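You operate a simulated robot arm through the tools that you are given. There is no shell and no other tool. Be economical: measure what you need, move in short steps, check, and stop when the job is done.

Carry out the task below with a simulated two-armed robot. There is one attempt and no reset: what you move stays moved.

JOB
Lock the curl die and curl the rim of the loaded shell.
Fine: wheel to 160 mm, guard up, power on, press the pedal, power off, guard down.

It is judged by the outcome, as a careful person would: the job done as asked, and still so three seconds after it is handed in. It fails if anything else is knocked over, pushed out of place, dropped, spilled or broken.

ROBOT AND FRAMES
Two 7-joint arms with fingered hands on one trunk, on a base that drives. Base frame: it is fixed to the floor where the robot stands at the start and does not move with it; the origin is under the middle of the robot, x ahead of it, y to its left, z up; the surface under the hand at the start is at about z = 85. Units: cm, degrees, N and s.
The left shoulder is at the start at [7, 14.2, 123.9], the right one opposite. With the tool pointing down near the work surface each hand reaches from about 10 to 78 cm from the robot's upright axis, wherever it stands, measured 20 degrees to its own side. Places, roughly: beading machine [50, -20, 100]; lock of the beading machine [60, -20, 100]; medium shell (20x21x21 cm) [50, 70, 40]; power key of the beading machine [30, 0, 90]. Payload 3.6 kg a hand.
The TCP of each hand is the grasp point between the finger pads, 2.5 cm short of the fingertips. In the tool frame z runs along the fingers and y along their closing line. The gripper opens to 8.8 cm. The gripper's body begins 2.9 cm behind the TCP. The gripper is a hand of 5 fingers: y runs from the thumb to the fingers, the wrist lies at [-1.3, -9.7, -16.2] in the tool frame.
Orientation is that of the tool frame in the base frame, as a unit quaternion [w, x, y, z]. With the fingers straight down and the wrist toward the robot, the tool's x, y and z point along [0, 1, 0], [1, 0, 0] and [0, 0, -1] of the base frame.

CONTROLS
- The arms move only by the tool drive_tool. It takes "left_motion", "right_motion" or both (then of equal length, played together; a hand with none holds still); each is a list that holds one entry, the list of rows, each a list of 6 numbers: the shift along the base's x, y, z in m, then the turn, a rotation vector about the base's x, y, z in degrees. In form: [[[tx, ty, tz, ax, ay, az], ...]]. A call has 1 to 10 rows; each row is the pose to reach, as a shift and turn from the pose commanded when the call began. Rows are played at 5 a second. More than 5 cm and 8.6 degrees between two rows, and nothing of the call is played. Where a pose cannot be reached the arm comes as near as it can. A force on the tool above 50 N (or 10 N above the force at the start of the call, whichever is more), or a blocked arm, ends the call early, and 0.2 s more pass. In this call time passes only in rows, and 0.2 s behind the last. It gives the time, the measured TCP pose, the force on the tool (base axes), the opening and the grip force at its end, in the units of the frame above (readings bear some noise), with the torque about the TCP (base axes, N m) and any sound that the robot's microphone picked up, and new pictures: "show" is both (left out), scene, wrist or none (wrist: the cameras of the hands that moved).
- Cameras (640 x 400 px; columns grow to the right, rows downward): "scene" is now at [13.08, -3.04, 146.24]; the picture's right is [-0.35, -0.94, 0.00], its down [-0.58, 0.22, -0.79] and it looks along [0.74, -0.28, -0.62] (base axes); focal length 214 px, centre (320, 200). "left" rides on the left gripper at [-5.9, -7.9, -10.5] in its tool frame; the picture's right is [-0.73, -0.32, 0.61], its down [0.62, -0.68, 0.38] and it looks along [0.29, 0.66, 0.70] (tool axes); focal length 234 px, centre (320, 200). "right" rides on the right gripper at [5.9, -7.9, -10.5] in its tool frame; the picture's right is [-0.73, 0.32, -0.61], its down [-0.62, -0.68, 0.38] and it looks along [-0.29, 0.66, 0.70] (tool axes); focal length 234 px, centre (320, 200).
- slide_trunk(by): slides the trunk up (or, below 0, down) by that many cm; the arms and the scene camera ride with it, the base frame stays. It gives what a move gives, with no picture.
- base_move(legs): drives the robot by 1 to 6 legs, each [ahead, left, turn to the left] in cm, cm and degrees, along the robot's own axes; the way and the turn of a leg run together, so that a leg with both is an arc; at most 150 cm and 180 degrees a leg. The arms and the cameras ride along, it lands a little off, and it stops where it bumps. It gives what a move gives, and a new picture of the scene camera.
- move_fingers(index, middle, ring, little, thumb_bend, thumb_turn, hand): sets how far each is bent, from 0 (flat) to 1 (curled in); at 0.3 the hand is open as for a grip, at 0.7 the pads meet at the TCP. One left out holds its place. A second passes; each finger stops where it meets its share of the squeeze, and holds until it gets a number again. It is the only way to open and close the hand. It gives what a move gives, with no picture; readings hold the bend of each and the force on index, middle, ring, little, thumb and palm. thumb_turn goes from beside the hand (0) to across from the fingers (1), as for a grip.
- aim_head(pan, tilt): turns the head with the scene camera to pan (to the left, within 86 degrees either way) and tilt (down, from -29 to 69), counted from straight ahead of the robot. It gives what a move gives, and a new picture of the scene camera.
- probe_pixels(camera, pixels): for up to 12 pixels [column, row] of the newest picture of that camera ("zoom" is the newest enlarged one), the place [x, y, z] in the base frame of the surface seen there, good to about 0.2 cm. It takes no simulated time.
- inspect(camera, box): a new picture of the part [left, top, right, bottom] of that camera's present view, enlarged. It takes no simulated time.
- sign_off(): hands the job in; it is judged then, once.

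Go step by step. Measure first, check grasps and placings, and put right what went wrong. The budget is 80 turns and 260 pictures, counting those below and the enlarged ones. Unless the task says otherwise, let go and move clear before handing in, and close with one line.

The tools are called as a command line: name --argument value ..., lists and objects as JSON in quotes. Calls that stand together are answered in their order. drive_tool: Moves the arms, as the interface text tells. Its arguments: {"type":"object","properties":{"left_motion":{"type":"array"},"right_motion":{"type":"array"},"show":{"type":"string","enum":["both","scene","wrist","none"]}},"required":[]} The other tools are called the same way: slide_trunk (by) slides the trunk up or down; move_fingers (index, middle, ring, little, thumb_bend, thumb_turn, hand) moves the fingers one by one; base_move (legs) drives the base; aim_head (pan, tilt) turns the head that bears the scene camera; probe_pixels (camera, pixels) gives the place of the surface under pixels of a picture; inspect (camera, box) takes an enlarged picture of a part of a camera's view; sign_off () hands the job in.

At the start:

```text
t: 0.0
left_position: [40.93, 2.04, 138.97]
left_tool_rot: [0.0, 0.707, 0.707, 0.0]
left_contact_force: [-0.7, 0.4, -0.5]
left_wrist_torque: [-0.02, 0.01, 0.0]
left_gripper_width: 8.76
left_grasp_force: 0.1
left_shape: jaw
left_bend: [0.3, 0.3, 0.3, 0.3, 0.3, 0.98]
left_finger forces: [0.0, 0.0, 0.0, 0.0, 0.0, 0.1]
right_position: [36.27, -43.63, 139.1]
right_tool_rot: [0.001, 0.707, 0.707, 0.0]
right_contact_force: [0.6, -0.8, 0.5]
right_wrist_torque: [0.0, 0.01, 0.01]
right_gripper_width: 8.78
right_grasp_force: 0.1
right_shape: jaw
right_bend: [0.3, 0.3, 0.3, 0.3, 0.3, 0.98]
right_finger forces: [0.1, 0.0, 0.1, 0.0, 0.0, 0.0]
trunk travel left (down, up): [-77.5, 16.5]
robot x, y, heading: [-0.15, 0.24, 0.2]
head pan, tilt: [-20.5, 38.0]
```

scene: 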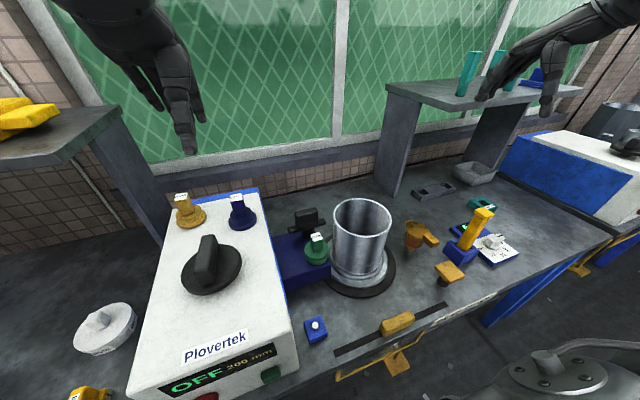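
right: 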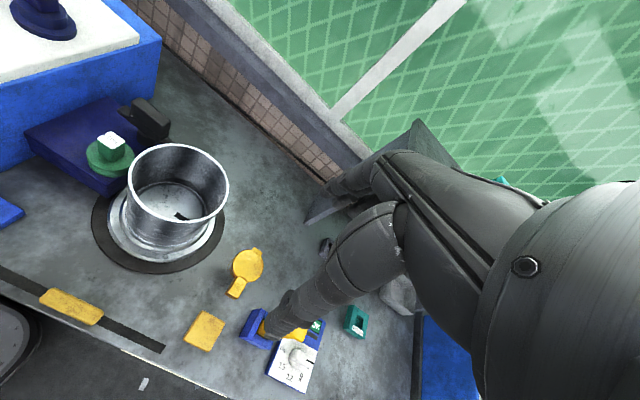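
left: 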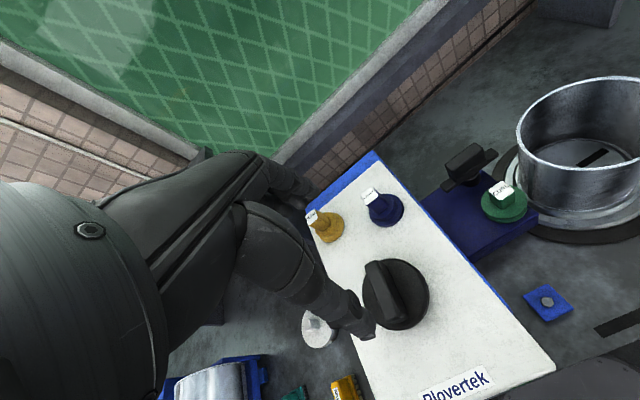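

The scene shows the machine body with a display reading "OFF 200 mm", a black knob at (210,262), a green die at (317,248), and a black lever at (306,220). I'll enlarge parts to identify the controls.

inspect --camera "scene" --box '[130, 180, 300, 400]'

inspect --camera "scene" --box '[260, 180, 420, 280]'

inspect --camera "scene" --box '[290, 190, 530, 390]'

inspect --camera "left" --box '[290, 130, 600, 400]'

probe_pixels --camera "scene" --pixels '[[208, 245], [205, 275], [306, 220], [317, 240], [184, 200], [237, 200], [207, 396], [270, 375], [316, 327], [396, 322], [365, 205], [398, 360]]'

```text
1.82 times, centred on (215, 290) of scene
```

zoom: 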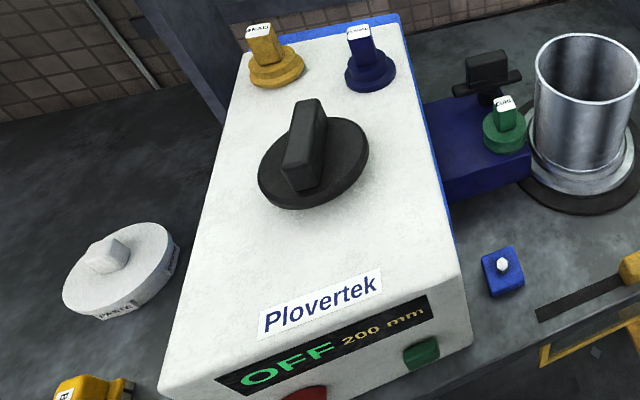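

```text
4.00 times, centred on (340, 230) of scene
```

zoom: 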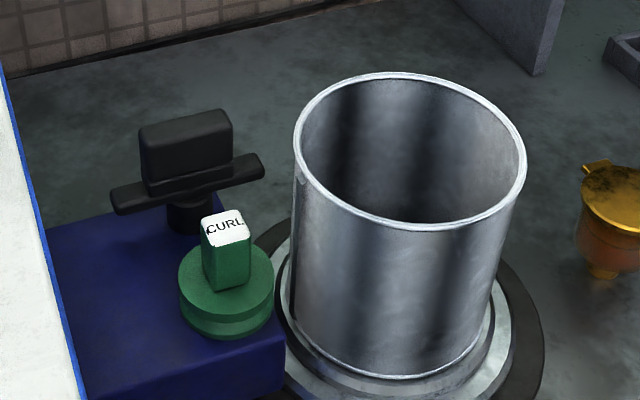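

```text
2.00 times, centred on (410, 290) of scene
```

zoom: 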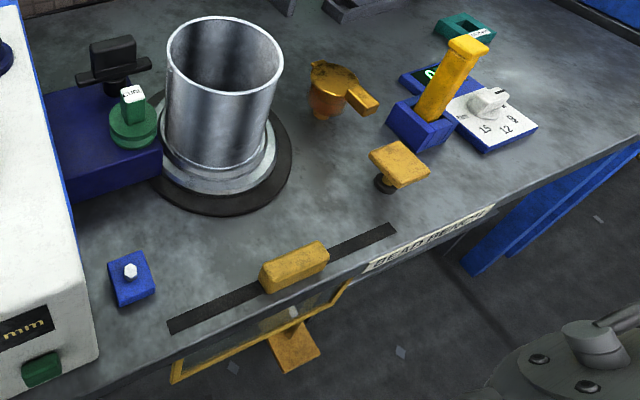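

```text
1.48 times, centred on (445, 265) of left
```

zoom: 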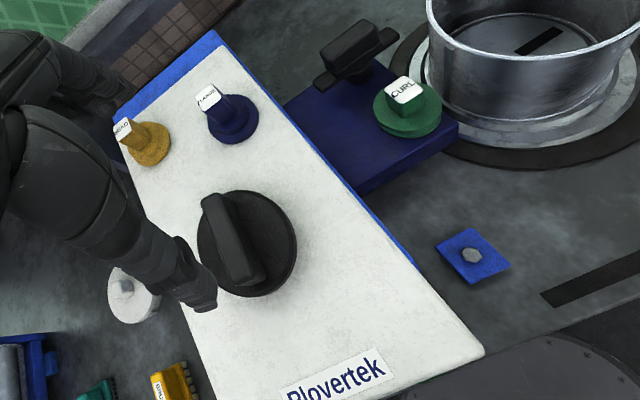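

```text
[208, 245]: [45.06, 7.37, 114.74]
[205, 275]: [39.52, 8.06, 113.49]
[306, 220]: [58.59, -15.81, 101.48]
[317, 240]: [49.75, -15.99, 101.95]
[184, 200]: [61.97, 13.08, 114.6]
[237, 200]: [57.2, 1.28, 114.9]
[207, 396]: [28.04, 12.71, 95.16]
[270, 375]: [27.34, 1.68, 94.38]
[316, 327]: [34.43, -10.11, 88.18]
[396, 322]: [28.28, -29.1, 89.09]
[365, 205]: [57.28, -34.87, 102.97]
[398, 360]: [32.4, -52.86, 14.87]
```

The die carrying "CURL" already sits on the arm, with the black cross lever behind it (lock). A yellow handle in the bench slot looks like the guard, and a yellow plate at z≈15 like the pedal. I'll look lower with the head.

aim_head --pan -35 --tilt 66

inspect --camera "scene" --box '[160, 80, 480, 280]'

aim_head --pan 30 --tilt 50

inspect --camera "scene" --box '[320, 150, 640, 350]'

```text
t: 0.9
left_position: [40.95, 2.01, 139.08]
left_tool_rot: [0.0, 0.707, 0.707, -0.001]
left_contact_force: [-0.2, -0.7, -0.4]
left_wrist_torque: [-0.03, -0.01, -0.01]
left_gripper_width: 8.77
left_grasp_force: 0.0
left_shape: jaw
left_bend: [0.3, 0.3, 0.3, 0.3, 0.3, 0.98]
left_finger forces: [0.0, 0.0, 0.0, 0.0, 0.1, 0.0]
right_position: [36.23, -43.66, 139.01]
right_tool_rot: [0.001, 0.707, 0.707, 0.001]
right_contact_force: [-0.7, -0.4, -0.7]
right_wrist_torque: [0.03, 0.0, 0.0]
right_gripper_width: 8.77
right_grasp_force: 0.0
right_shape: jaw
right_bend: [0.3, 0.3, 0.3, 0.3, 0.3, 0.98]
right_finger forces: [0.0, 0.1, 0.0, 0.1, 0.1, 0.0]
trunk travel left (down, up): [-77.5, 16.5]
robot x, y, heading: [-0.2, 0.01, -0.3]
head pan, tilt: [-35.0, 66.0]
```

scene: 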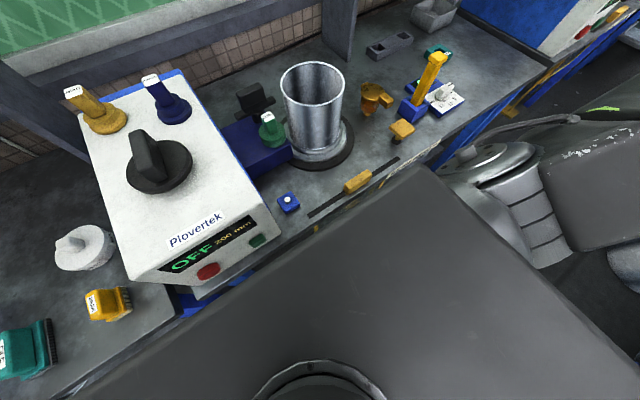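

```text
2.00 times, centred on (320, 180) of scene
```

zoom: 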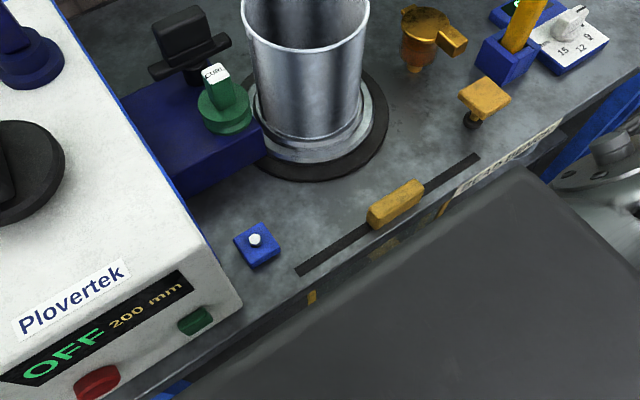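

```text
t: 2.3
left_position: [40.98, 2.03, 139.02]
left_tool_rot: [0.0, 0.708, 0.707, -0.001]
left_contact_force: [0.1, -0.3, -0.4]
left_wrist_torque: [0.0, 0.0, 0.0]
left_gripper_width: 8.76
left_grasp_force: 0.1
left_shape: jaw
left_bend: [0.3, 0.3, 0.3, 0.3, 0.3, 0.98]
left_finger forces: [0.1, 0.1, 0.0, 0.1, 0.0, 0.0]
right_position: [36.37, -43.6, 139.09]
right_tool_rot: [0.0, 0.707, 0.707, 0.0]
right_contact_force: [0.4, -0.1, -0.1]
right_wrist_torque: [0.01, 0.0, 0.0]
right_gripper_width: 8.8
right_grasp_force: 0.0
right_shape: jaw
right_bend: [0.3, 0.3, 0.3, 0.3, 0.3, 0.98]
right_finger forces: [0.0, 0.1, 0.1, 0.1, 0.0, 0.1]
trunk travel left (down, up): [-77.5, 16.5]
robot x, y, heading: [0.09, 0.06, -0.1]
head pan, tilt: [30.0, 50.0]
```

scene: 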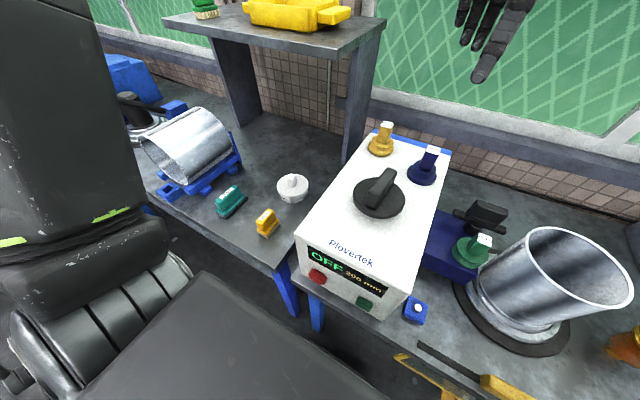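

```text
2.00 times, centred on (480, 250) of scene
```

zoom: 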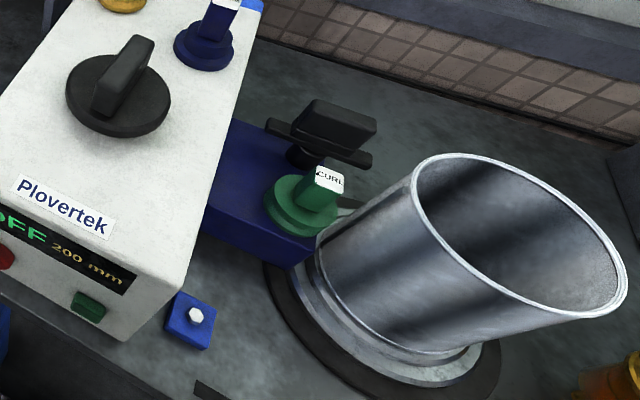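

The lock's black grip is at zoom (335,130). I'll probe its grip and bar ends and the knob geometry.

probe_pixels --camera "zoom" --pixels '[[305, 108], [368, 124], [272, 128], [368, 160], [342, 110], [312, 180], [108, 50], [150, 42], [100, 85], [122, 85], [72, 100], [166, 95]]'

aim_head --pan -15 --tilt 35

inspect --camera "scene" --box '[250, 170, 410, 270]'

```text
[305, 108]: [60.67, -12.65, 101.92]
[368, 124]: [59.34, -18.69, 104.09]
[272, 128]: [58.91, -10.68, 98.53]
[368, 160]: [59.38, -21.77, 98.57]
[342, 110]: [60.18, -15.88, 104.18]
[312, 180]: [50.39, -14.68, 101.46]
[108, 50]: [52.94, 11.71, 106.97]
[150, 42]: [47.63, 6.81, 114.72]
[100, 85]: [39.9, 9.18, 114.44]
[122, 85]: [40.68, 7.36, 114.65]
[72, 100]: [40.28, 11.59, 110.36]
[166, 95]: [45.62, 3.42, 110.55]
```

```text
t: 3.4
left_position: [40.9, 1.99, 139.04]
left_tool_rot: [0.0, 0.707, 0.707, 0.0]
left_contact_force: [0.4, 0.3, 0.6]
left_wrist_torque: [0.03, -0.03, 0.05]
left_gripper_width: 8.76
left_grasp_force: 0.1
left_shape: jaw
left_bend: [0.3, 0.3, 0.3, 0.3, 0.3, 0.98]
left_finger forces: [0.1, 0.0, 0.0, 0.0, 0.1, 0.0]
right_position: [36.31, -43.65, 139.18]
right_tool_rot: [0.0, 0.707, 0.707, 0.002]
right_contact_force: [0.3, -0.3, 0.3]
right_wrist_torque: [0.0, -0.03, 0.0]
right_gripper_width: 8.78
right_grasp_force: 0.0
right_shape: jaw
right_bend: [0.3, 0.3, 0.3, 0.3, 0.3, 0.98]
right_finger forces: [0.0, 0.0, 0.1, 0.0, 0.1, 0.0]
trunk travel left (down, up): [-77.5, 16.5]
robot x, y, heading: [0.24, -0.14, 0.2]
head pan, tilt: [-15.0, 35.0]
```

scene: 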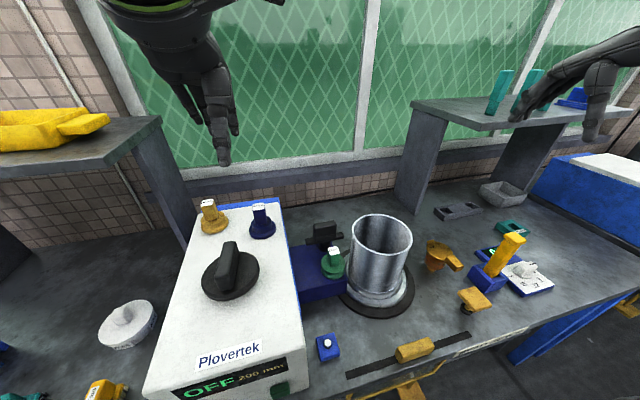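

```text
4.00 times, centred on (330, 220) of scene
```

zoom: 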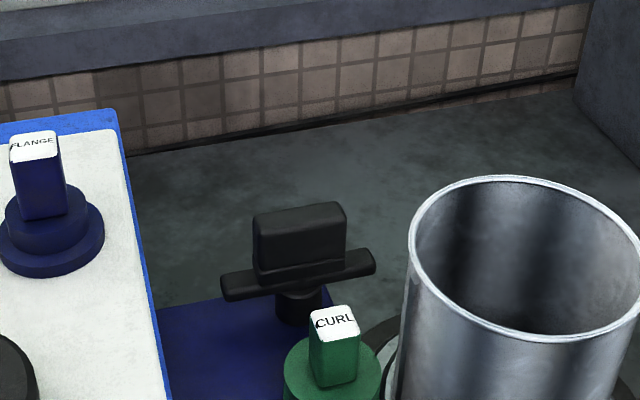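

The lock is a wing knob centred about (59.7,-15.8), its grip 6 cm long along y and z 99.5–104. I'll bring the right hand above it.

drive_tool --right_motion '[[[0.03, 0.03, -0.015, 0, 0, 0], [0.06, 0.06, -0.03, 0, 0, 0], [0.09, 0.09, -0.045, 0, 0, 0], [0.117, 0.12, -0.06, 0, 0, 0], [0.14, 0.155, -0.08, 0, 0, 0], [0.165, 0.185, -0.1, 0, 0, 0], [0.19, 0.215, -0.12, 0, 0, 0], [0.215, 0.25, -0.14, 0, 0, 0], [0.234, 0.278, -0.16, 0, 0, 0], [0.234, 0.278, -0.19, 0, 0, 0]]]'

```text
t: 5.6
left_position: [40.95, 1.89, 139.03]
left_tool_rot: [0.0, 0.707, 0.707, -0.001]
left_contact_force: [-0.1, 0.0, -0.3]
left_wrist_torque: [0.04, 0.0, 0.03]
left_gripper_width: 8.77
left_grasp_force: 0.0
left_shape: jaw
left_bend: [0.3, 0.3, 0.3, 0.3, 0.3, 0.98]
left_finger forces: [0.1, 0.0, 0.0, 0.0, 0.1, 0.0]
right_position: [59.53, -15.83, 119.97]
right_tool_rot: [-0.001, 0.707, 0.707, 0.0]
right_contact_force: [0.9, -0.7, -0.1]
right_wrist_torque: [-0.04, -0.02, -0.01]
right_gripper_width: 8.78
right_grasp_force: 0.1
right_shape: jaw
right_bend: [0.3, 0.3, 0.3, 0.3, 0.3, 0.98]
right_finger forces: [0.0, 0.0, 0.0, 0.0, 0.0, 0.1]
trunk travel left (down, up): [-77.5, 16.5]
robot x, y, heading: [0.01, 0.13, -0.2]
head pan, tilt: [-15.0, 35.0]
```

scene: 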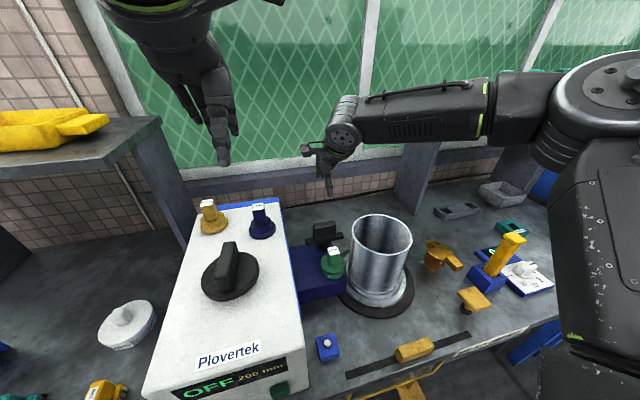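
right: 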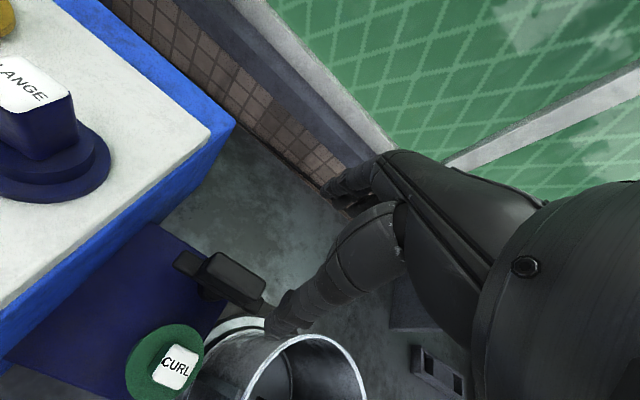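

The hand is above the lock; the wrist view shows the grip at (235,272) and the shell rim near (270,340). I'll probe both before descending.

probe_pixels --camera "right" --pixels '[[213, 268], [240, 258], [264, 285], [235, 283], [180, 265], [225, 350], [320, 338], [172, 365]]'

probe_pixels --camera "scene" --pixels '[[351, 235], [381, 217], [411, 240], [378, 262]]'

```text
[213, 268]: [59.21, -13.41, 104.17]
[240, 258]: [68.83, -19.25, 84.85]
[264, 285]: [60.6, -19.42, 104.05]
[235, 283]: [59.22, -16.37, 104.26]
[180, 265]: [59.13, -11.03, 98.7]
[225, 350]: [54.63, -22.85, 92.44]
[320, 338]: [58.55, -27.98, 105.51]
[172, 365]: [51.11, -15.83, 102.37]
```

```text
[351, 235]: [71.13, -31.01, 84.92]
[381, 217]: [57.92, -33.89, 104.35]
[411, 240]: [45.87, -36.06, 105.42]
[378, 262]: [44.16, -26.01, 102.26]
```

Shell centre is about (51,-30), clear of the hand; knob centre is (59.8,-16.2). Descending to TCP z≈102.3.

drive_tool --right_motion '[[[0.002, -0.004, -0.04, 0, 0, 0], [0.002, -0.004, -0.08, 0, 0, 0], [0.002, -0.004, -0.12, 0, 0, 0], [0.002, -0.004, -0.15, 0, 0, 0], [0.002, -0.004, -0.175, 0, 0, 0]]]'

move_fingers --hand "right" --index 0.7 --middle 0.7 --ring 0.7 --little 0.7 --thumb_bend 0.7 --thumb_turn 1

inspect --camera "scene" --box '[250, 140, 450, 265]'

```text
t: 6.8
left_position: [41.03, 1.94, 139.06]
left_tool_rot: [-0.001, 0.707, 0.707, 0.0]
left_contact_force: [-0.3, 0.1, -1.6]
left_wrist_torque: [0.0, -0.02, -0.01]
left_gripper_width: 8.8
left_grasp_force: 0.2
left_shape: jaw
left_bend: [0.3, 0.3, 0.3, 0.3, 0.3, 0.98]
left_finger forces: [0.0, 0.0, 0.0, 0.1, 0.0, 0.0]
right_position: [59.94, -16.4, 102.52]
right_tool_rot: [0.0, 0.707, 0.707, 0.0]
right_contact_force: [0.7, 0.2, -0.6]
right_wrist_torque: [0.02, -0.04, 0.0]
right_gripper_width: 8.78
right_grasp_force: 0.1
right_shape: jaw
right_bend: [0.3, 0.3, 0.3, 0.3, 0.3, 0.98]
right_finger forces: [0.1, 0.1, 0.0, 0.1, 0.0, 0.1]
trunk travel left (down, up): [-77.5, 16.5]
robot x, y, heading: [-0.11, 0.04, -0.1]
head pan, tilt: [-15.0, 35.0]
```

scene: 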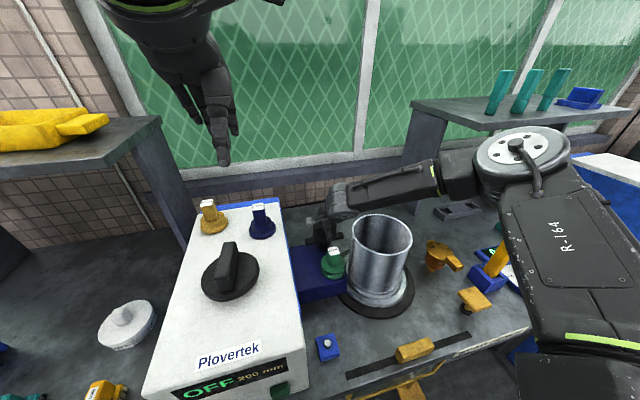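
right: 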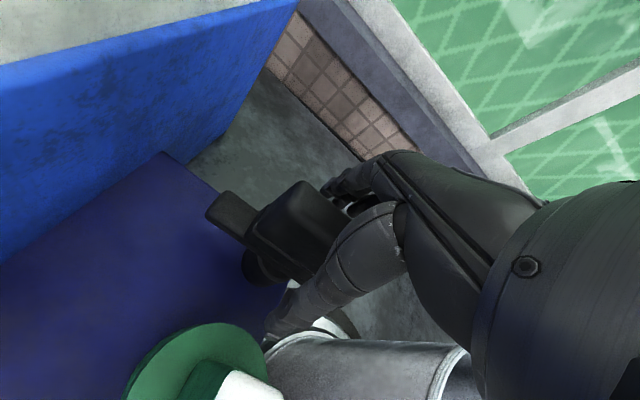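

```text
t: 7.8
left_position: [41.21, 1.98, 139.16]
left_tool_rot: [-0.001, 0.707, 0.707, -0.001]
left_contact_force: [0.1, -0.8, 0.3]
left_wrist_torque: [-0.02, -0.01, -0.01]
left_gripper_width: 8.78
left_grasp_force: 0.0
left_shape: jaw
left_bend: [0.3, 0.3, 0.3, 0.3, 0.3, 0.98]
left_finger forces: [0.0, 0.1, 0.1, 0.1, 0.0, 0.0]
right_position: [60.03, -16.39, 102.51]
right_tool_rot: [0.0, 0.707, 0.707, -0.001]
right_contact_force: [8.9, -2.7, 2.4]
right_wrist_torque: [0.0, -0.14, 0.05]
right_gripper_width: 1.98
right_grasp_force: 12.3
right_shape: fingers
right_bend: [0.61, 0.64, 0.64, 0.69, 0.61, 1.0]
right_finger forces: [6.1, 5.6, 3.9, 1.4, 7.3, 0.0]
trunk travel left (down, up): [-77.5, 16.5]
robot x, y, heading: [0.05, -0.17, 0.0]
head pan, tilt: [-15.0, 35.0]
```

```text
3.20 times, centred on (350, 202) of scene
```

zoom: 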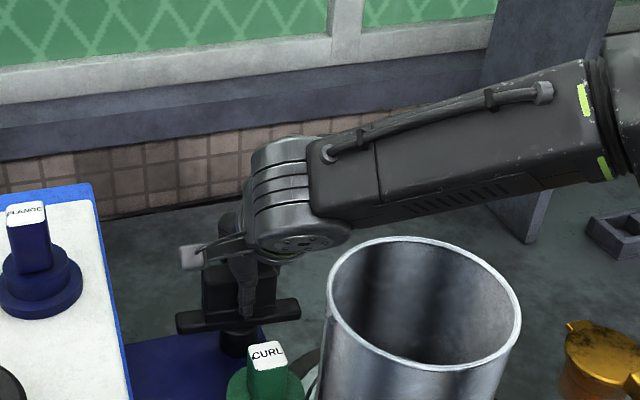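

The grip on the knob holds (12 N, 2 cm). Testing a small clockwise turn.

drive_tool --right_motion '[[[0, 0, 0, 0, 0, -4], [0, 0, 0, 0, 0, -8], [0, 0, 0, 0, 0, -12]]]' --show "wrist"

inspect --camera "scene" --box '[250, 140, 450, 265]'

```text
t: 8.6
left_position: [41.48, 2.22, 138.93]
left_tool_rot: [0.0, 0.707, 0.708, -0.002]
left_contact_force: [-0.5, 0.3, -0.1]
left_wrist_torque: [0.02, 0.0, 0.02]
left_gripper_width: 8.77
left_grasp_force: 0.1
left_shape: jaw
left_bend: [0.3, 0.3, 0.3, 0.3, 0.3, 0.98]
left_finger forces: [0.0, 0.1, 0.0, 0.1, 0.0, 0.1]
right_position: [59.39, -17.03, 102.89]
right_tool_rot: [-0.001, 0.776, 0.63, -0.002]
right_contact_force: [11.1, 6.6, -10.6]
right_wrist_torque: [0.13, -0.15, -0.03]
right_gripper_width: 2.11
right_grasp_force: 10.0
right_shape: fingers
right_bend: [0.57, 0.64, 0.67, 0.7, 0.63, 0.98]
right_finger forces: [7.1, 3.7, 1.7, 0.0, 6.4, 0.1]
right hand out of reach, approached as far as the arm can: row 1, 2, 3
trunk travel left (down, up): [-77.5, 16.5]
robot x, y, heading: [-0.21, 0.26, -0.0]
head pan, tilt: [-15.0, 35.0]
```

right: 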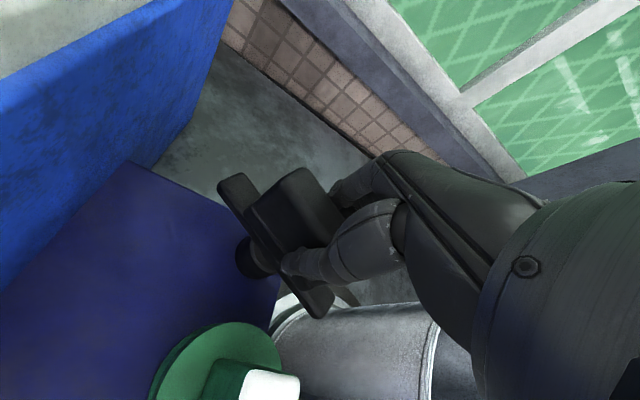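

```text
3.20 times, centred on (350, 202) of scene
```

zoom: 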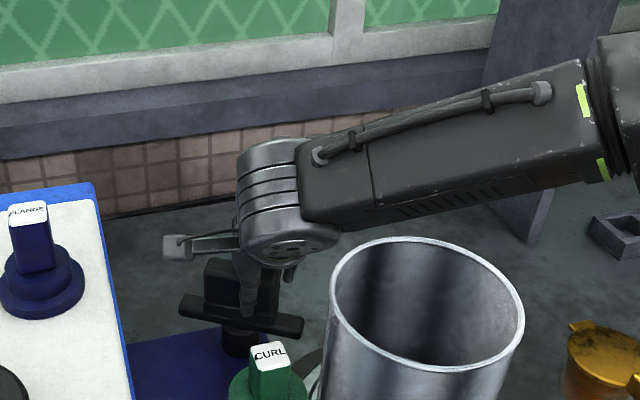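

The knob turned clockwise freely about 12° but the right arm is at its limit in that yaw. I'll let go, rise, and shape an index-finger pointer to push the bar's left end round instead.

move_fingers --hand "right" --index 0.3 --middle 0.3 --ring 0.3 --little 0.3 --thumb_bend 0.3

drive_tool --right_motion '[[[0, 0, 0.04, 0, 0, 4], [0, 0, 0.08, 0, 0, 12], [-0.02, 0.02, 0.11, 0, 0, 20], [-0.04, 0.04, 0.11, 0, 0, 28]]]' --show "none"

move_fingers --hand "right" --index 0.55 --middle 1 --ring 1 --little 1 --thumb_bend 0.3 --thumb_turn 0

inspect --camera "scene" --box '[250, 140, 450, 265]'

inspect --camera "right" --box '[0, 0, 640, 400]'

```text
t: 9.6
left_position: [40.84, 1.93, 139.07]
left_tool_rot: [0.0, 0.707, 0.707, 0.0]
left_contact_force: [-0.3, 0.2, 0.1]
left_wrist_torque: [0.03, 0.02, -0.03]
left_gripper_width: 8.81
left_grasp_force: 0.0
left_shape: jaw
left_bend: [0.3, 0.3, 0.3, 0.3, 0.3, 0.98]
left_finger forces: [0.0, 0.0, 0.0, 0.0, 0.0, 0.0]
right_position: [59.16, -17.22, 103.22]
right_tool_rot: [-0.001, 0.777, 0.63, 0.0]
right_contact_force: [0.1, 0.5, -0.4]
right_wrist_torque: [-0.01, 0.01, -0.04]
right_gripper_width: 8.44
right_grasp_force: 0.1
right_shape: fingers
right_bend: [0.3, 0.3, 0.3, 0.3, 0.3, 0.98]
right_finger forces: [0.1, 0.0, 0.1, 0.0, 0.0, 0.0]
trunk travel left (down, up): [-77.5, 16.5]
robot x, y, heading: [0.06, 0.34, 0.2]
head pan, tilt: [-15.0, 35.0]
```

```text
t: 10.6
left_position: [40.95, 2.12, 139.02]
left_tool_rot: [0.001, 0.706, 0.708, -0.001]
left_contact_force: [0.5, 0.6, -0.4]
left_wrist_torque: [0.0, 0.01, 0.02]
left_gripper_width: 8.77
left_grasp_force: 0.0
left_shape: jaw
left_bend: [0.3, 0.3, 0.3, 0.3, 0.3, 0.98]
left_finger forces: [0.0, 0.1, 0.0, 0.0, 0.0, 0.0]
right_position: [55.08, -13.17, 114.07]
right_tool_rot: [0.0, 0.602, 0.798, 0.0]
right_contact_force: [0.4, -0.1, 0.4]
right_wrist_torque: [-0.03, -0.03, -0.02]
right_gripper_width: 8.44
right_grasp_force: 0.0
right_shape: fingers
right_bend: [0.3, 0.3, 0.3, 0.3, 0.3, 0.98]
right_finger forces: [0.0, 0.1, 0.0, 0.0, 0.0, 0.1]
trunk travel left (down, up): [-77.5, 16.5]
robot x, y, heading: [-0.02, -0.13, 0.0]
head pan, tilt: [-15.0, 35.0]
```

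```text
t: 11.6
left_position: [41.08, 1.94, 139.06]
left_tool_rot: [0.0, 0.707, 0.707, 0.001]
left_contact_force: [0.0, 0.3, 0.2]
left_wrist_torque: [-0.02, 0.01, 0.02]
left_gripper_width: 8.77
left_grasp_force: 0.1
left_shape: jaw
left_bend: [0.3, 0.3, 0.3, 0.3, 0.3, 0.98]
left_finger forces: [0.1, 0.1, 0.0, 0.0, 0.1, 0.1]
right_position: [55.19, -13.22, 113.95]
right_tool_rot: [0.0, 0.602, 0.798, -0.001]
right_contact_force: [0.6, -0.8, -0.6]
right_wrist_torque: [-0.01, -0.03, 0.0]
right_gripper_width: 10.66
right_grasp_force: 0.1
right_shape: fingers
right_bend: [0.55, 1.0, 1.0, 1.0, 0.3, 0.0]
right_finger forces: [0.0, 0.0, 0.0, 0.0, 0.0, 0.0]
trunk travel left (down, up): [-77.5, 16.5]
robot x, y, heading: [-0.01, 0.27, -0.1]
head pan, tilt: [-15.0, 35.0]
```

```text
3.20 times, centred on (350, 202) of scene
```

zoom: 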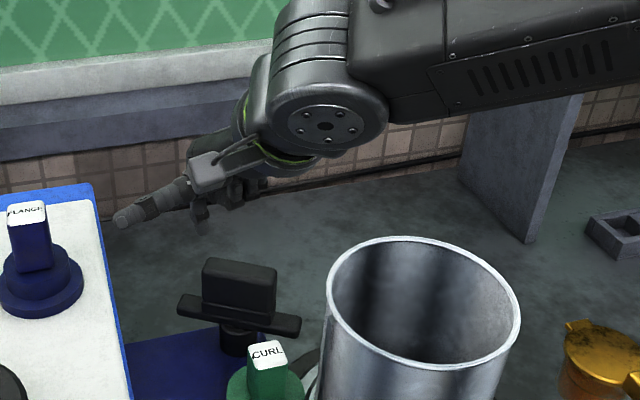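

```text
1.00 times, centred on (320, 200) of right (not enlarged: the box is as wide or as high as the picture)
```

zoom: 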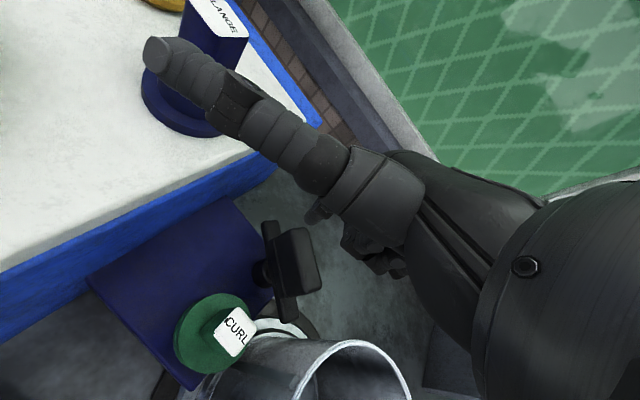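

The thumb at turn 0 sticks out toward the machine at (160,50); I'll bring it across and use the thumb, half bent with fingers open, as the pusher. Then check its place.

move_fingers --hand "right" --index 0.3 --middle 0.3 --ring 0.3 --little 0.3 --thumb_bend 0.6 --thumb_turn 1

drive_tool --right_motion '[[[0.02, 0.0, -0.04, 0, 0, 0], [0.026, 0.0, -0.08, 0, 0, 0], [0.03, 0.0, -0.12, 0, 0, 0]]]'

inspect --camera "scene" --box '[250, 140, 450, 265]'

```text
t: 12.6
left_position: [41.03, 1.97, 139.05]
left_tool_rot: [0.0, 0.707, 0.707, 0.0]
left_contact_force: [-0.1, -0.2, -0.3]
left_wrist_torque: [-0.01, 0.01, 0.02]
left_gripper_width: 8.75
left_grasp_force: 0.1
left_shape: jaw
left_bend: [0.3, 0.3, 0.3, 0.3, 0.3, 0.98]
left_finger forces: [0.0, 0.1, 0.1, 0.0, 0.1, 0.0]
right_position: [55.18, -13.24, 114.02]
right_tool_rot: [0.0, 0.602, 0.798, 0.0]
right_contact_force: [-0.1, 0.9, -0.5]
right_wrist_torque: [0.0, 0.01, 0.03]
right_gripper_width: 5.28
right_grasp_force: 0.1
right_shape: fingers
right_bend: [0.3, 0.3, 0.3, 0.3, 0.6, 1.0]
right_finger forces: [0.0, 0.1, 0.0, 0.1, 0.0, 0.0]
trunk travel left (down, up): [-77.5, 16.5]
robot x, y, heading: [-0.12, 0.27, 0.1]
head pan, tilt: [-15.0, 35.0]
```

```text
t: 13.4
left_position: [40.94, 1.87, 139.11]
left_tool_rot: [0.0, 0.707, 0.707, 0.0]
left_contact_force: [-0.2, 0.1, -0.2]
left_wrist_torque: [-0.03, -0.01, 0.0]
left_gripper_width: 8.76
left_grasp_force: 0.0
left_shape: jaw
left_bend: [0.3, 0.3, 0.3, 0.3, 0.3, 0.98]
left_finger forces: [0.0, 0.0, 0.0, 0.0, 0.0, 0.0]
right_position: [58.06, -13.24, 102.07]
right_tool_rot: [0.001, 0.602, 0.798, 0.001]
right_contact_force: [0.7, -0.7, 2.4]
right_wrist_torque: [0.0, -0.09, -0.02]
right_gripper_width: 5.25
right_grasp_force: 1.3
right_shape: fingers
right_bend: [0.3, 0.3, 0.29, 0.3, 0.6, 1.0]
right_finger forces: [0.0, 0.0, 2.1, 0.1, 0.0, 0.0]
trunk travel left (down, up): [-77.5, 16.5]
robot x, y, heading: [-0.05, 0.02, 0.1]
head pan, tilt: [-15.0, 35.0]
```

scene: 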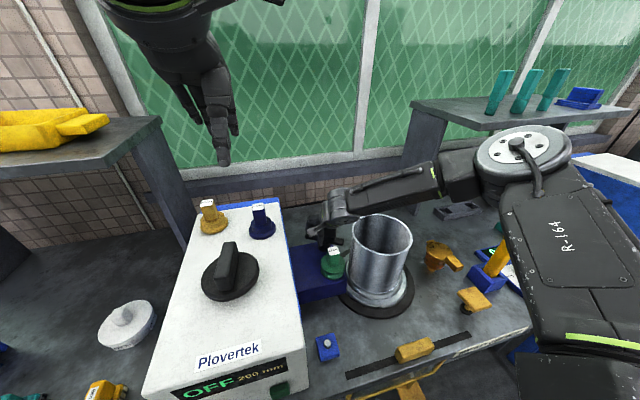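
right: 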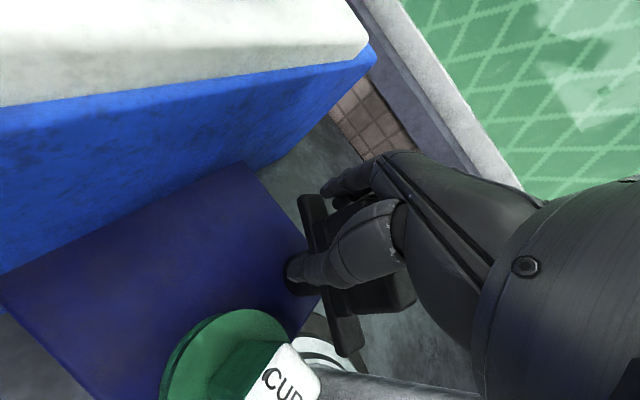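

```text
3.20 times, centred on (350, 202) of scene
```

zoom: 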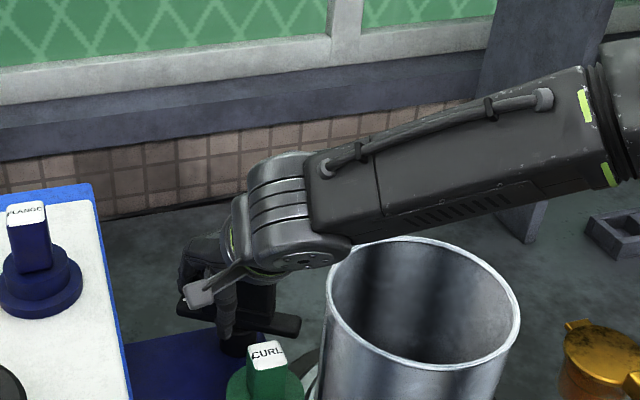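

The thumb stands in front of the grip's left half (wrist view 320,265). Now pushing along the arc.

drive_tool --right_motion '[[[0.012, 0.0, 0, 0, 0, 0], [0.024, 0.001, 0, 0, 0, 0], [0.032, 0.003, 0, 0, 0, 0], [0.039, 0.004, 0, 0, 0, 0], [0.046, 0.003, 0, 0, 0, 0], [0.053, 0.0, 0, 0, 0, 0], [0.059, -0.004, 0, 0, 0, 0], [0.062, -0.01, 0, 0, 0, 0]]]'

inspect --camera "scene" --box '[250, 140, 450, 265]'

```text
t: 15.2
left_position: [40.65, 2.38, 139.21]
left_tool_rot: [0.002, 0.706, 0.708, 0.0]
left_contact_force: [0.1, 0.1, 0.4]
left_wrist_torque: [-0.03, -0.03, -0.01]
left_gripper_width: 8.77
left_grasp_force: 0.1
left_shape: jaw
left_bend: [0.3, 0.3, 0.3, 0.3, 0.3, 0.98]
left_finger forces: [0.1, 0.0, 0.0, 0.1, 0.0, 0.0]
right_position: [61.59, -15.13, 103.77]
right_tool_rot: [0.001, 0.6, 0.8, -0.002]
right_contact_force: [-14.4, 12.8, -9.5]
right_wrist_torque: [-0.03, -0.29, -0.36]
right_gripper_width: 6.24
right_grasp_force: 8.9
right_shape: fingers
right_bend: [0.3, 0.3, 0.3, 0.3, 0.54, 0.92]
right_finger forces: [0.0, 0.0, 0.1, 0.0, 19.1, 0.0]
right hand out of reach, approached as far as the arm can: row 1, 2, 3, 4, 5, 6, 7, 8
trunk travel left (down, up): [-77.5, 16.5]
robot x, y, heading: [-0.38, -0.29, 0.2]
head pan, tilt: [-15.0, 35.0]
```

scene: 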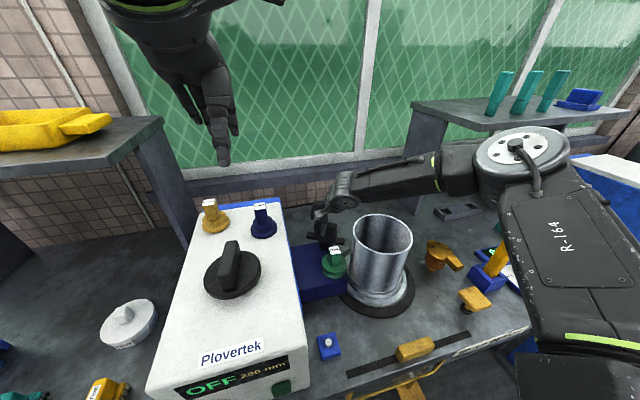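
right: 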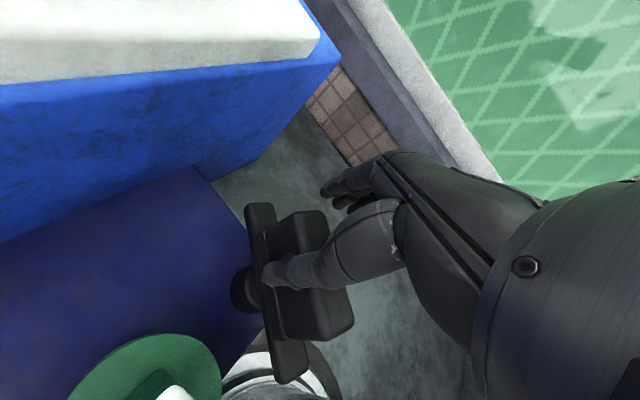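

```text
3.20 times, centred on (350, 202) of scene
```

zoom: 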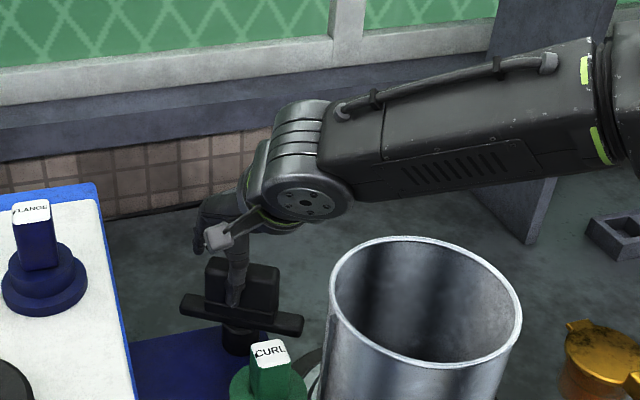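

The thumb slid to the grip's middle and the arm is at its wrist limit, so no turn. I'll lift, and move the base back and left so the forearm lines up for clockwise yaw.

drive_tool --right_motion '[[[-0.02, 0, 0.0, 0, 0, 0], [-0.03, 0, 0.04, 0, 0, 0], [-0.05, 0, 0.09, 0, 0, 0], [-0.06, 0, 0.14, 0, 0, 0], [-0.08, -0.02, 0.19, 0, 0, 0], [-0.1, -0.04, 0.23, 0, 0, 0]]]' --show "none"

base_move --legs '[[-8, 0, 0], [0, 14, 0]]'

```text
refused: row 3 steps farther than a row can; nothing moved
```

```text
t: 16.4
left_position: [33.85, 2.04, 138.83]
left_tool_rot: [-0.001, 0.706, 0.708, -0.001]
left_contact_force: [0.5, -0.4, 0.6]
left_wrist_torque: [-0.01, 0.04, -0.01]
left_gripper_width: 8.77
left_grasp_force: 0.0
left_shape: jaw
left_bend: [0.3, 0.3, 0.3, 0.3, 0.3, 0.98]
left_finger forces: [0.0, 0.0, 0.0, 0.0, 0.0, 0.0]
right_position: [55.43, -15.94, 104.46]
right_tool_rot: [0.008, 0.605, 0.796, 0.008]
right_contact_force: [18.4, -2.8, 10.9]
right_wrist_torque: [0.16, -0.73, -0.36]
right_gripper_width: 7.18
right_grasp_force: 11.9
right_shape: fingers
right_bend: [0.17, 0.25, 0.24, 0.3, 0.6, 1.0]
right_finger forces: [11.4, 6.9, 5.2, 1.1, 0.0, 0.1]
trunk travel left (down, up): [-77.5, 16.5]
robot x, y, heading: [-7.99, 0.1, 0.2]
head pan, tilt: [-15.0, 35.0]
stopped in leg 1: the force on the tool passed its limit at 58 N (the readings are from after the stop); the commanded pose is now the measured one
```

scene: 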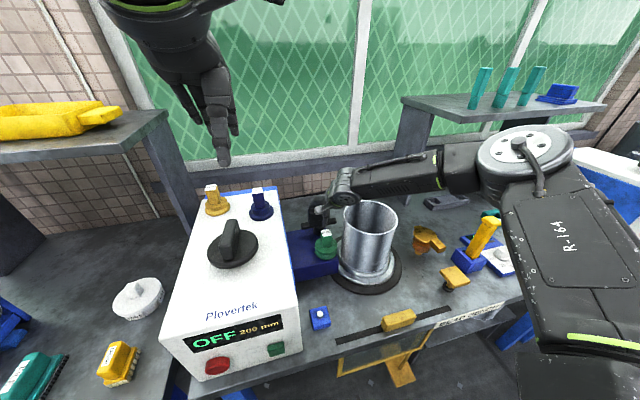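

The lift was refused for a too-large step, and the base then dragged the fingers against the knob (stopped at 58 N). I'll relieve forward and check the knob.

drive_tool --right_motion '[[[0.015, 0, 0.0, 0, 0, 0], [0.025, 0, 0.01, 0, 0, 0], [0.025, 0, 0.05, 0, 0, 0], [0.02, 0, 0.09, 0, 0, 0], [0.0, 0, 0.13, 0, 0, 0], [-0.02, -0.02, 0.165, 0, 0, 0], [-0.04, -0.04, 0.2, 0, 0, 0]]]'

inspect --camera "scene" --box '[250, 150, 450, 275]'

```text
t: 18.0
left_position: [33.2, 1.97, 139.15]
left_tool_rot: [0.001, 0.707, 0.708, 0.002]
left_contact_force: [-0.7, 0.3, 0.1]
left_wrist_torque: [-0.02, 0.0, 0.02]
left_gripper_width: 8.78
left_grasp_force: 0.1
left_shape: jaw
left_bend: [0.3, 0.3, 0.3, 0.3, 0.3, 0.98]
left_finger forces: [0.0, 0.1, 0.0, 0.0, 0.1, 0.0]
right_position: [50.83, -20.23, 124.23]
right_tool_rot: [0.007, 0.603, 0.798, 0.007]
right_contact_force: [-0.9, 0.6, 0.2]
right_wrist_torque: [-0.03, 0.02, 0.04]
right_gripper_width: 5.9
right_grasp_force: 0.1
right_shape: fingers
right_bend: [0.25, 0.3, 0.3, 0.3, 0.6, 1.0]
right_finger forces: [0.0, 0.0, 0.0, 0.0, 0.0, 0.0]
right hand out of reach, approached as far as the arm can: row 1, 2
trunk travel left (down, up): [-77.5, 16.5]
robot x, y, heading: [-7.36, -0.03, -0.1]
head pan, tilt: [-15.0, 35.0]
```

scene: 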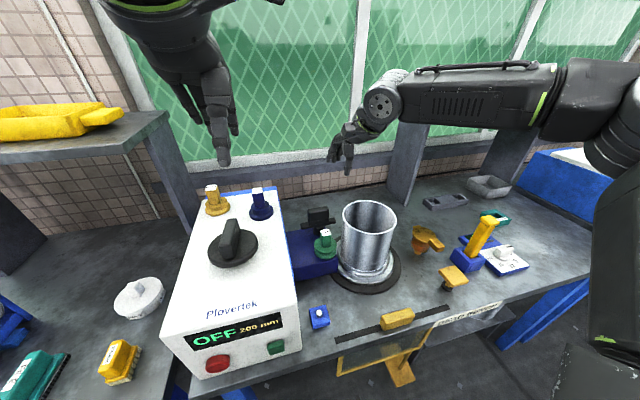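
right: 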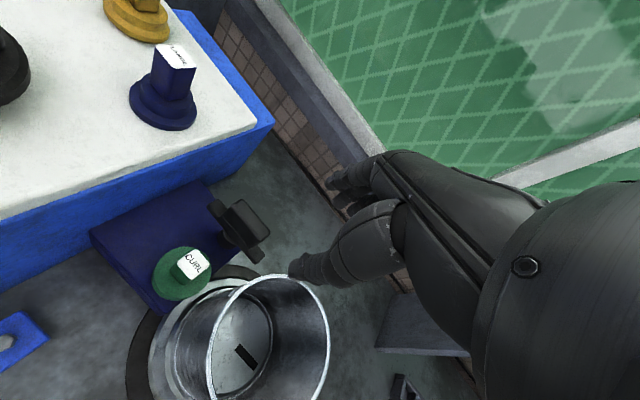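

```text
3.20 times, centred on (350, 212) of scene
```

zoom: 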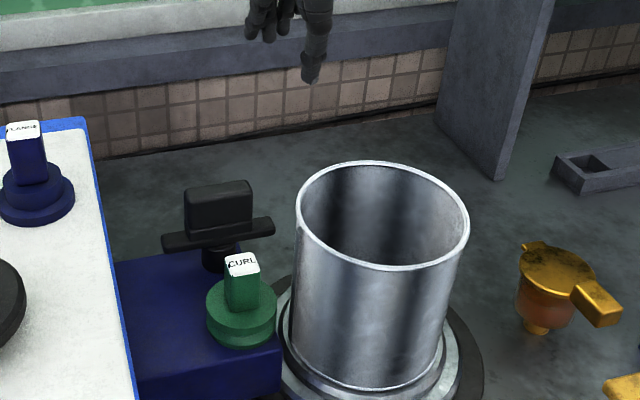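

Nothing else shifted. Let me probe the bar ends to get its angle now.

probe_pixels --camera "zoom" --pixels '[[165, 242], [272, 226], [190, 190], [248, 184], [188, 225], [250, 218], [110, 330], [220, 345], [360, 165]]'

base_move --legs '[[0, 14, 0]]'

```text
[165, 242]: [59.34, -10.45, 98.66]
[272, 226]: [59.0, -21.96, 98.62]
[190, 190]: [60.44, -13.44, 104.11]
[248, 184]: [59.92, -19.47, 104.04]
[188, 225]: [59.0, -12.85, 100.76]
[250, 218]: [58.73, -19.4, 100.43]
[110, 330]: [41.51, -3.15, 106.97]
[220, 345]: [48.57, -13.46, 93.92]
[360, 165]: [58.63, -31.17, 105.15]
```

```text
t: 19.3
left_position: [33.39, 15.81, 139.03]
left_tool_rot: [-0.001, 0.706, 0.708, 0.001]
left_contact_force: [0.3, -0.6, -0.8]
left_wrist_torque: [0.0, -0.01, -0.02]
left_gripper_width: 8.78
left_grasp_force: 0.1
left_shape: jaw
left_bend: [0.3, 0.3, 0.3, 0.3, 0.3, 0.98]
left_finger forces: [0.0, 0.0, 0.0, 0.0, 0.0, 0.0]
right_position: [50.91, -6.13, 124.17]
right_tool_rot: [0.008, 0.603, 0.798, 0.008]
right_contact_force: [0.3, -0.2, 0.0]
right_wrist_torque: [0.03, -0.01, -0.02]
right_gripper_width: 5.91
right_grasp_force: 0.1
right_shape: fingers
right_bend: [0.25, 0.3, 0.3, 0.3, 0.6, 1.0]
right_finger forces: [0.0, 0.0, 0.0, 0.0, 0.0, 0.0]
trunk travel left (down, up): [-77.5, 16.5]
robot x, y, heading: [-7.85, 14.12, 0.2]
head pan, tilt: [-15.0, 35.0]
```

scene: 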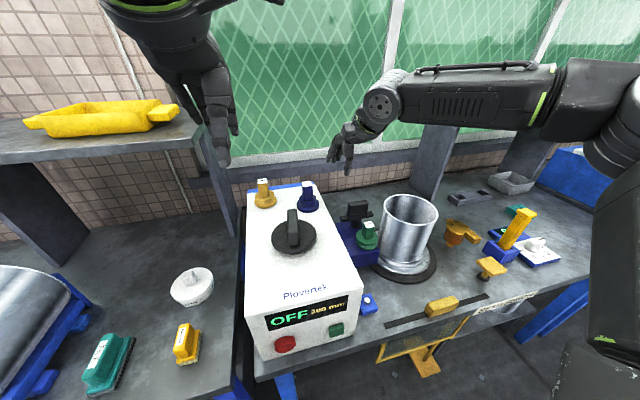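

The bar is back at its starting angle (stop there), so clockwise is the way. With the base shifted, I'll re-open and go back over the knob at yaw 0.

move_fingers --hand "right" --index 0.3 --thumb_bend 0.3

drive_tool --right_motion '[[[0.03, -0.03, 0, 0, 0, -5], [0.06, -0.06, 0, 0, 0, -10], [0.08, -0.09, 0, 0, 0, -16], [0.089, -0.101, -0.03, 0, 0, -16], [0.089, -0.101, -0.07, 0, 0, -16], [0.089, -0.101, -0.11, 0, 0, -16], [0.089, -0.101, -0.15, 0, 0, -16], [0.089, -0.101, -0.19, 0, 0, -16], [0.089, -0.101, -0.217, 0, 0, -16]]]'

inspect --camera "scene" --box '[280, 140, 480, 265]'

```text
t: 20.3
left_position: [33.33, 16.06, 138.98]
left_tool_rot: [-0.001, 0.706, 0.708, 0.0]
left_contact_force: [0.5, 0.0, -0.8]
left_wrist_torque: [0.02, -0.01, -0.04]
left_gripper_width: 8.76
left_grasp_force: 0.1
left_shape: jaw
left_bend: [0.3, 0.3, 0.3, 0.3, 0.3, 0.98]
left_finger forces: [0.0, 0.0, 0.0, 0.1, 0.0, 0.0]
right_position: [50.95, -5.96, 124.14]
right_tool_rot: [0.007, 0.602, 0.798, 0.006]
right_contact_force: [-0.6, 0.3, -0.1]
right_wrist_torque: [-0.03, 0.0, 0.0]
right_gripper_width: 8.45
right_grasp_force: 0.1
right_shape: fingers
right_bend: [0.3, 0.3, 0.3, 0.3, 0.3, 1.0]
right_finger forces: [0.0, 0.1, 0.0, 0.0, 0.0, 0.0]
trunk travel left (down, up): [-77.5, 16.5]
robot x, y, heading: [-7.51, 13.88, 0.1]
head pan, tilt: [-15.0, 35.0]
```

```text
t: 22.3
left_position: [33.36, 16.25, 138.96]
left_tool_rot: [0.0, 0.706, 0.708, 0.0]
left_contact_force: [-0.3, -0.1, 0.2]
left_wrist_torque: [0.04, 0.01, 0.01]
left_gripper_width: 8.78
left_grasp_force: 0.1
left_shape: jaw
left_bend: [0.3, 0.3, 0.3, 0.3, 0.3, 0.98]
left_finger forces: [0.0, 0.0, 0.0, 0.1, 0.0, 0.0]
right_position: [59.92, -15.75, 102.36]
right_tool_rot: [0.008, 0.708, 0.706, 0.005]
right_contact_force: [0.6, -0.9, -0.6]
right_wrist_torque: [0.02, 0.01, -0.01]
right_gripper_width: 8.44
right_grasp_force: 0.1
right_shape: fingers
right_bend: [0.3, 0.3, 0.3, 0.3, 0.3, 1.0]
right_finger forces: [0.0, 0.0, 0.0, 0.1, 0.0, 0.0]
trunk travel left (down, up): [-77.5, 16.5]
robot x, y, heading: [-7.57, 14.07, 0.2]
head pan, tilt: [-15.0, 35.0]
```

scene: 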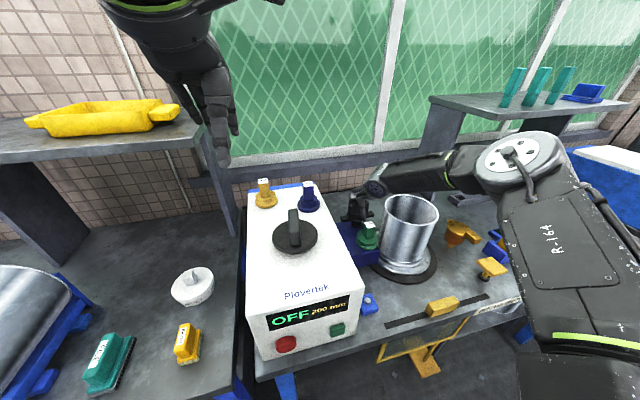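
right: 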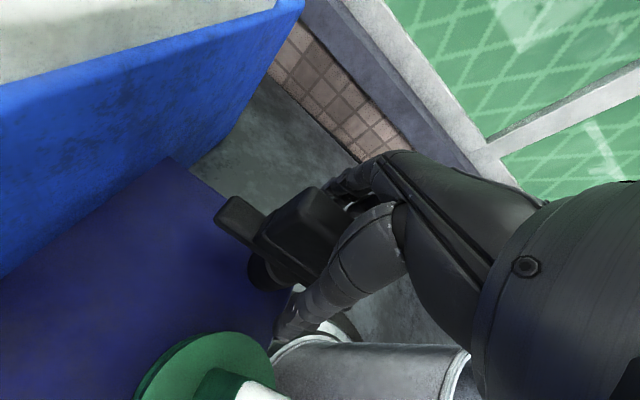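

```text
3.20 times, centred on (380, 202) of scene
```

zoom: 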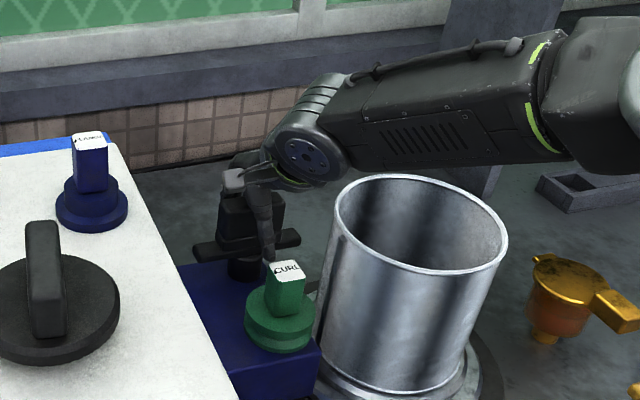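

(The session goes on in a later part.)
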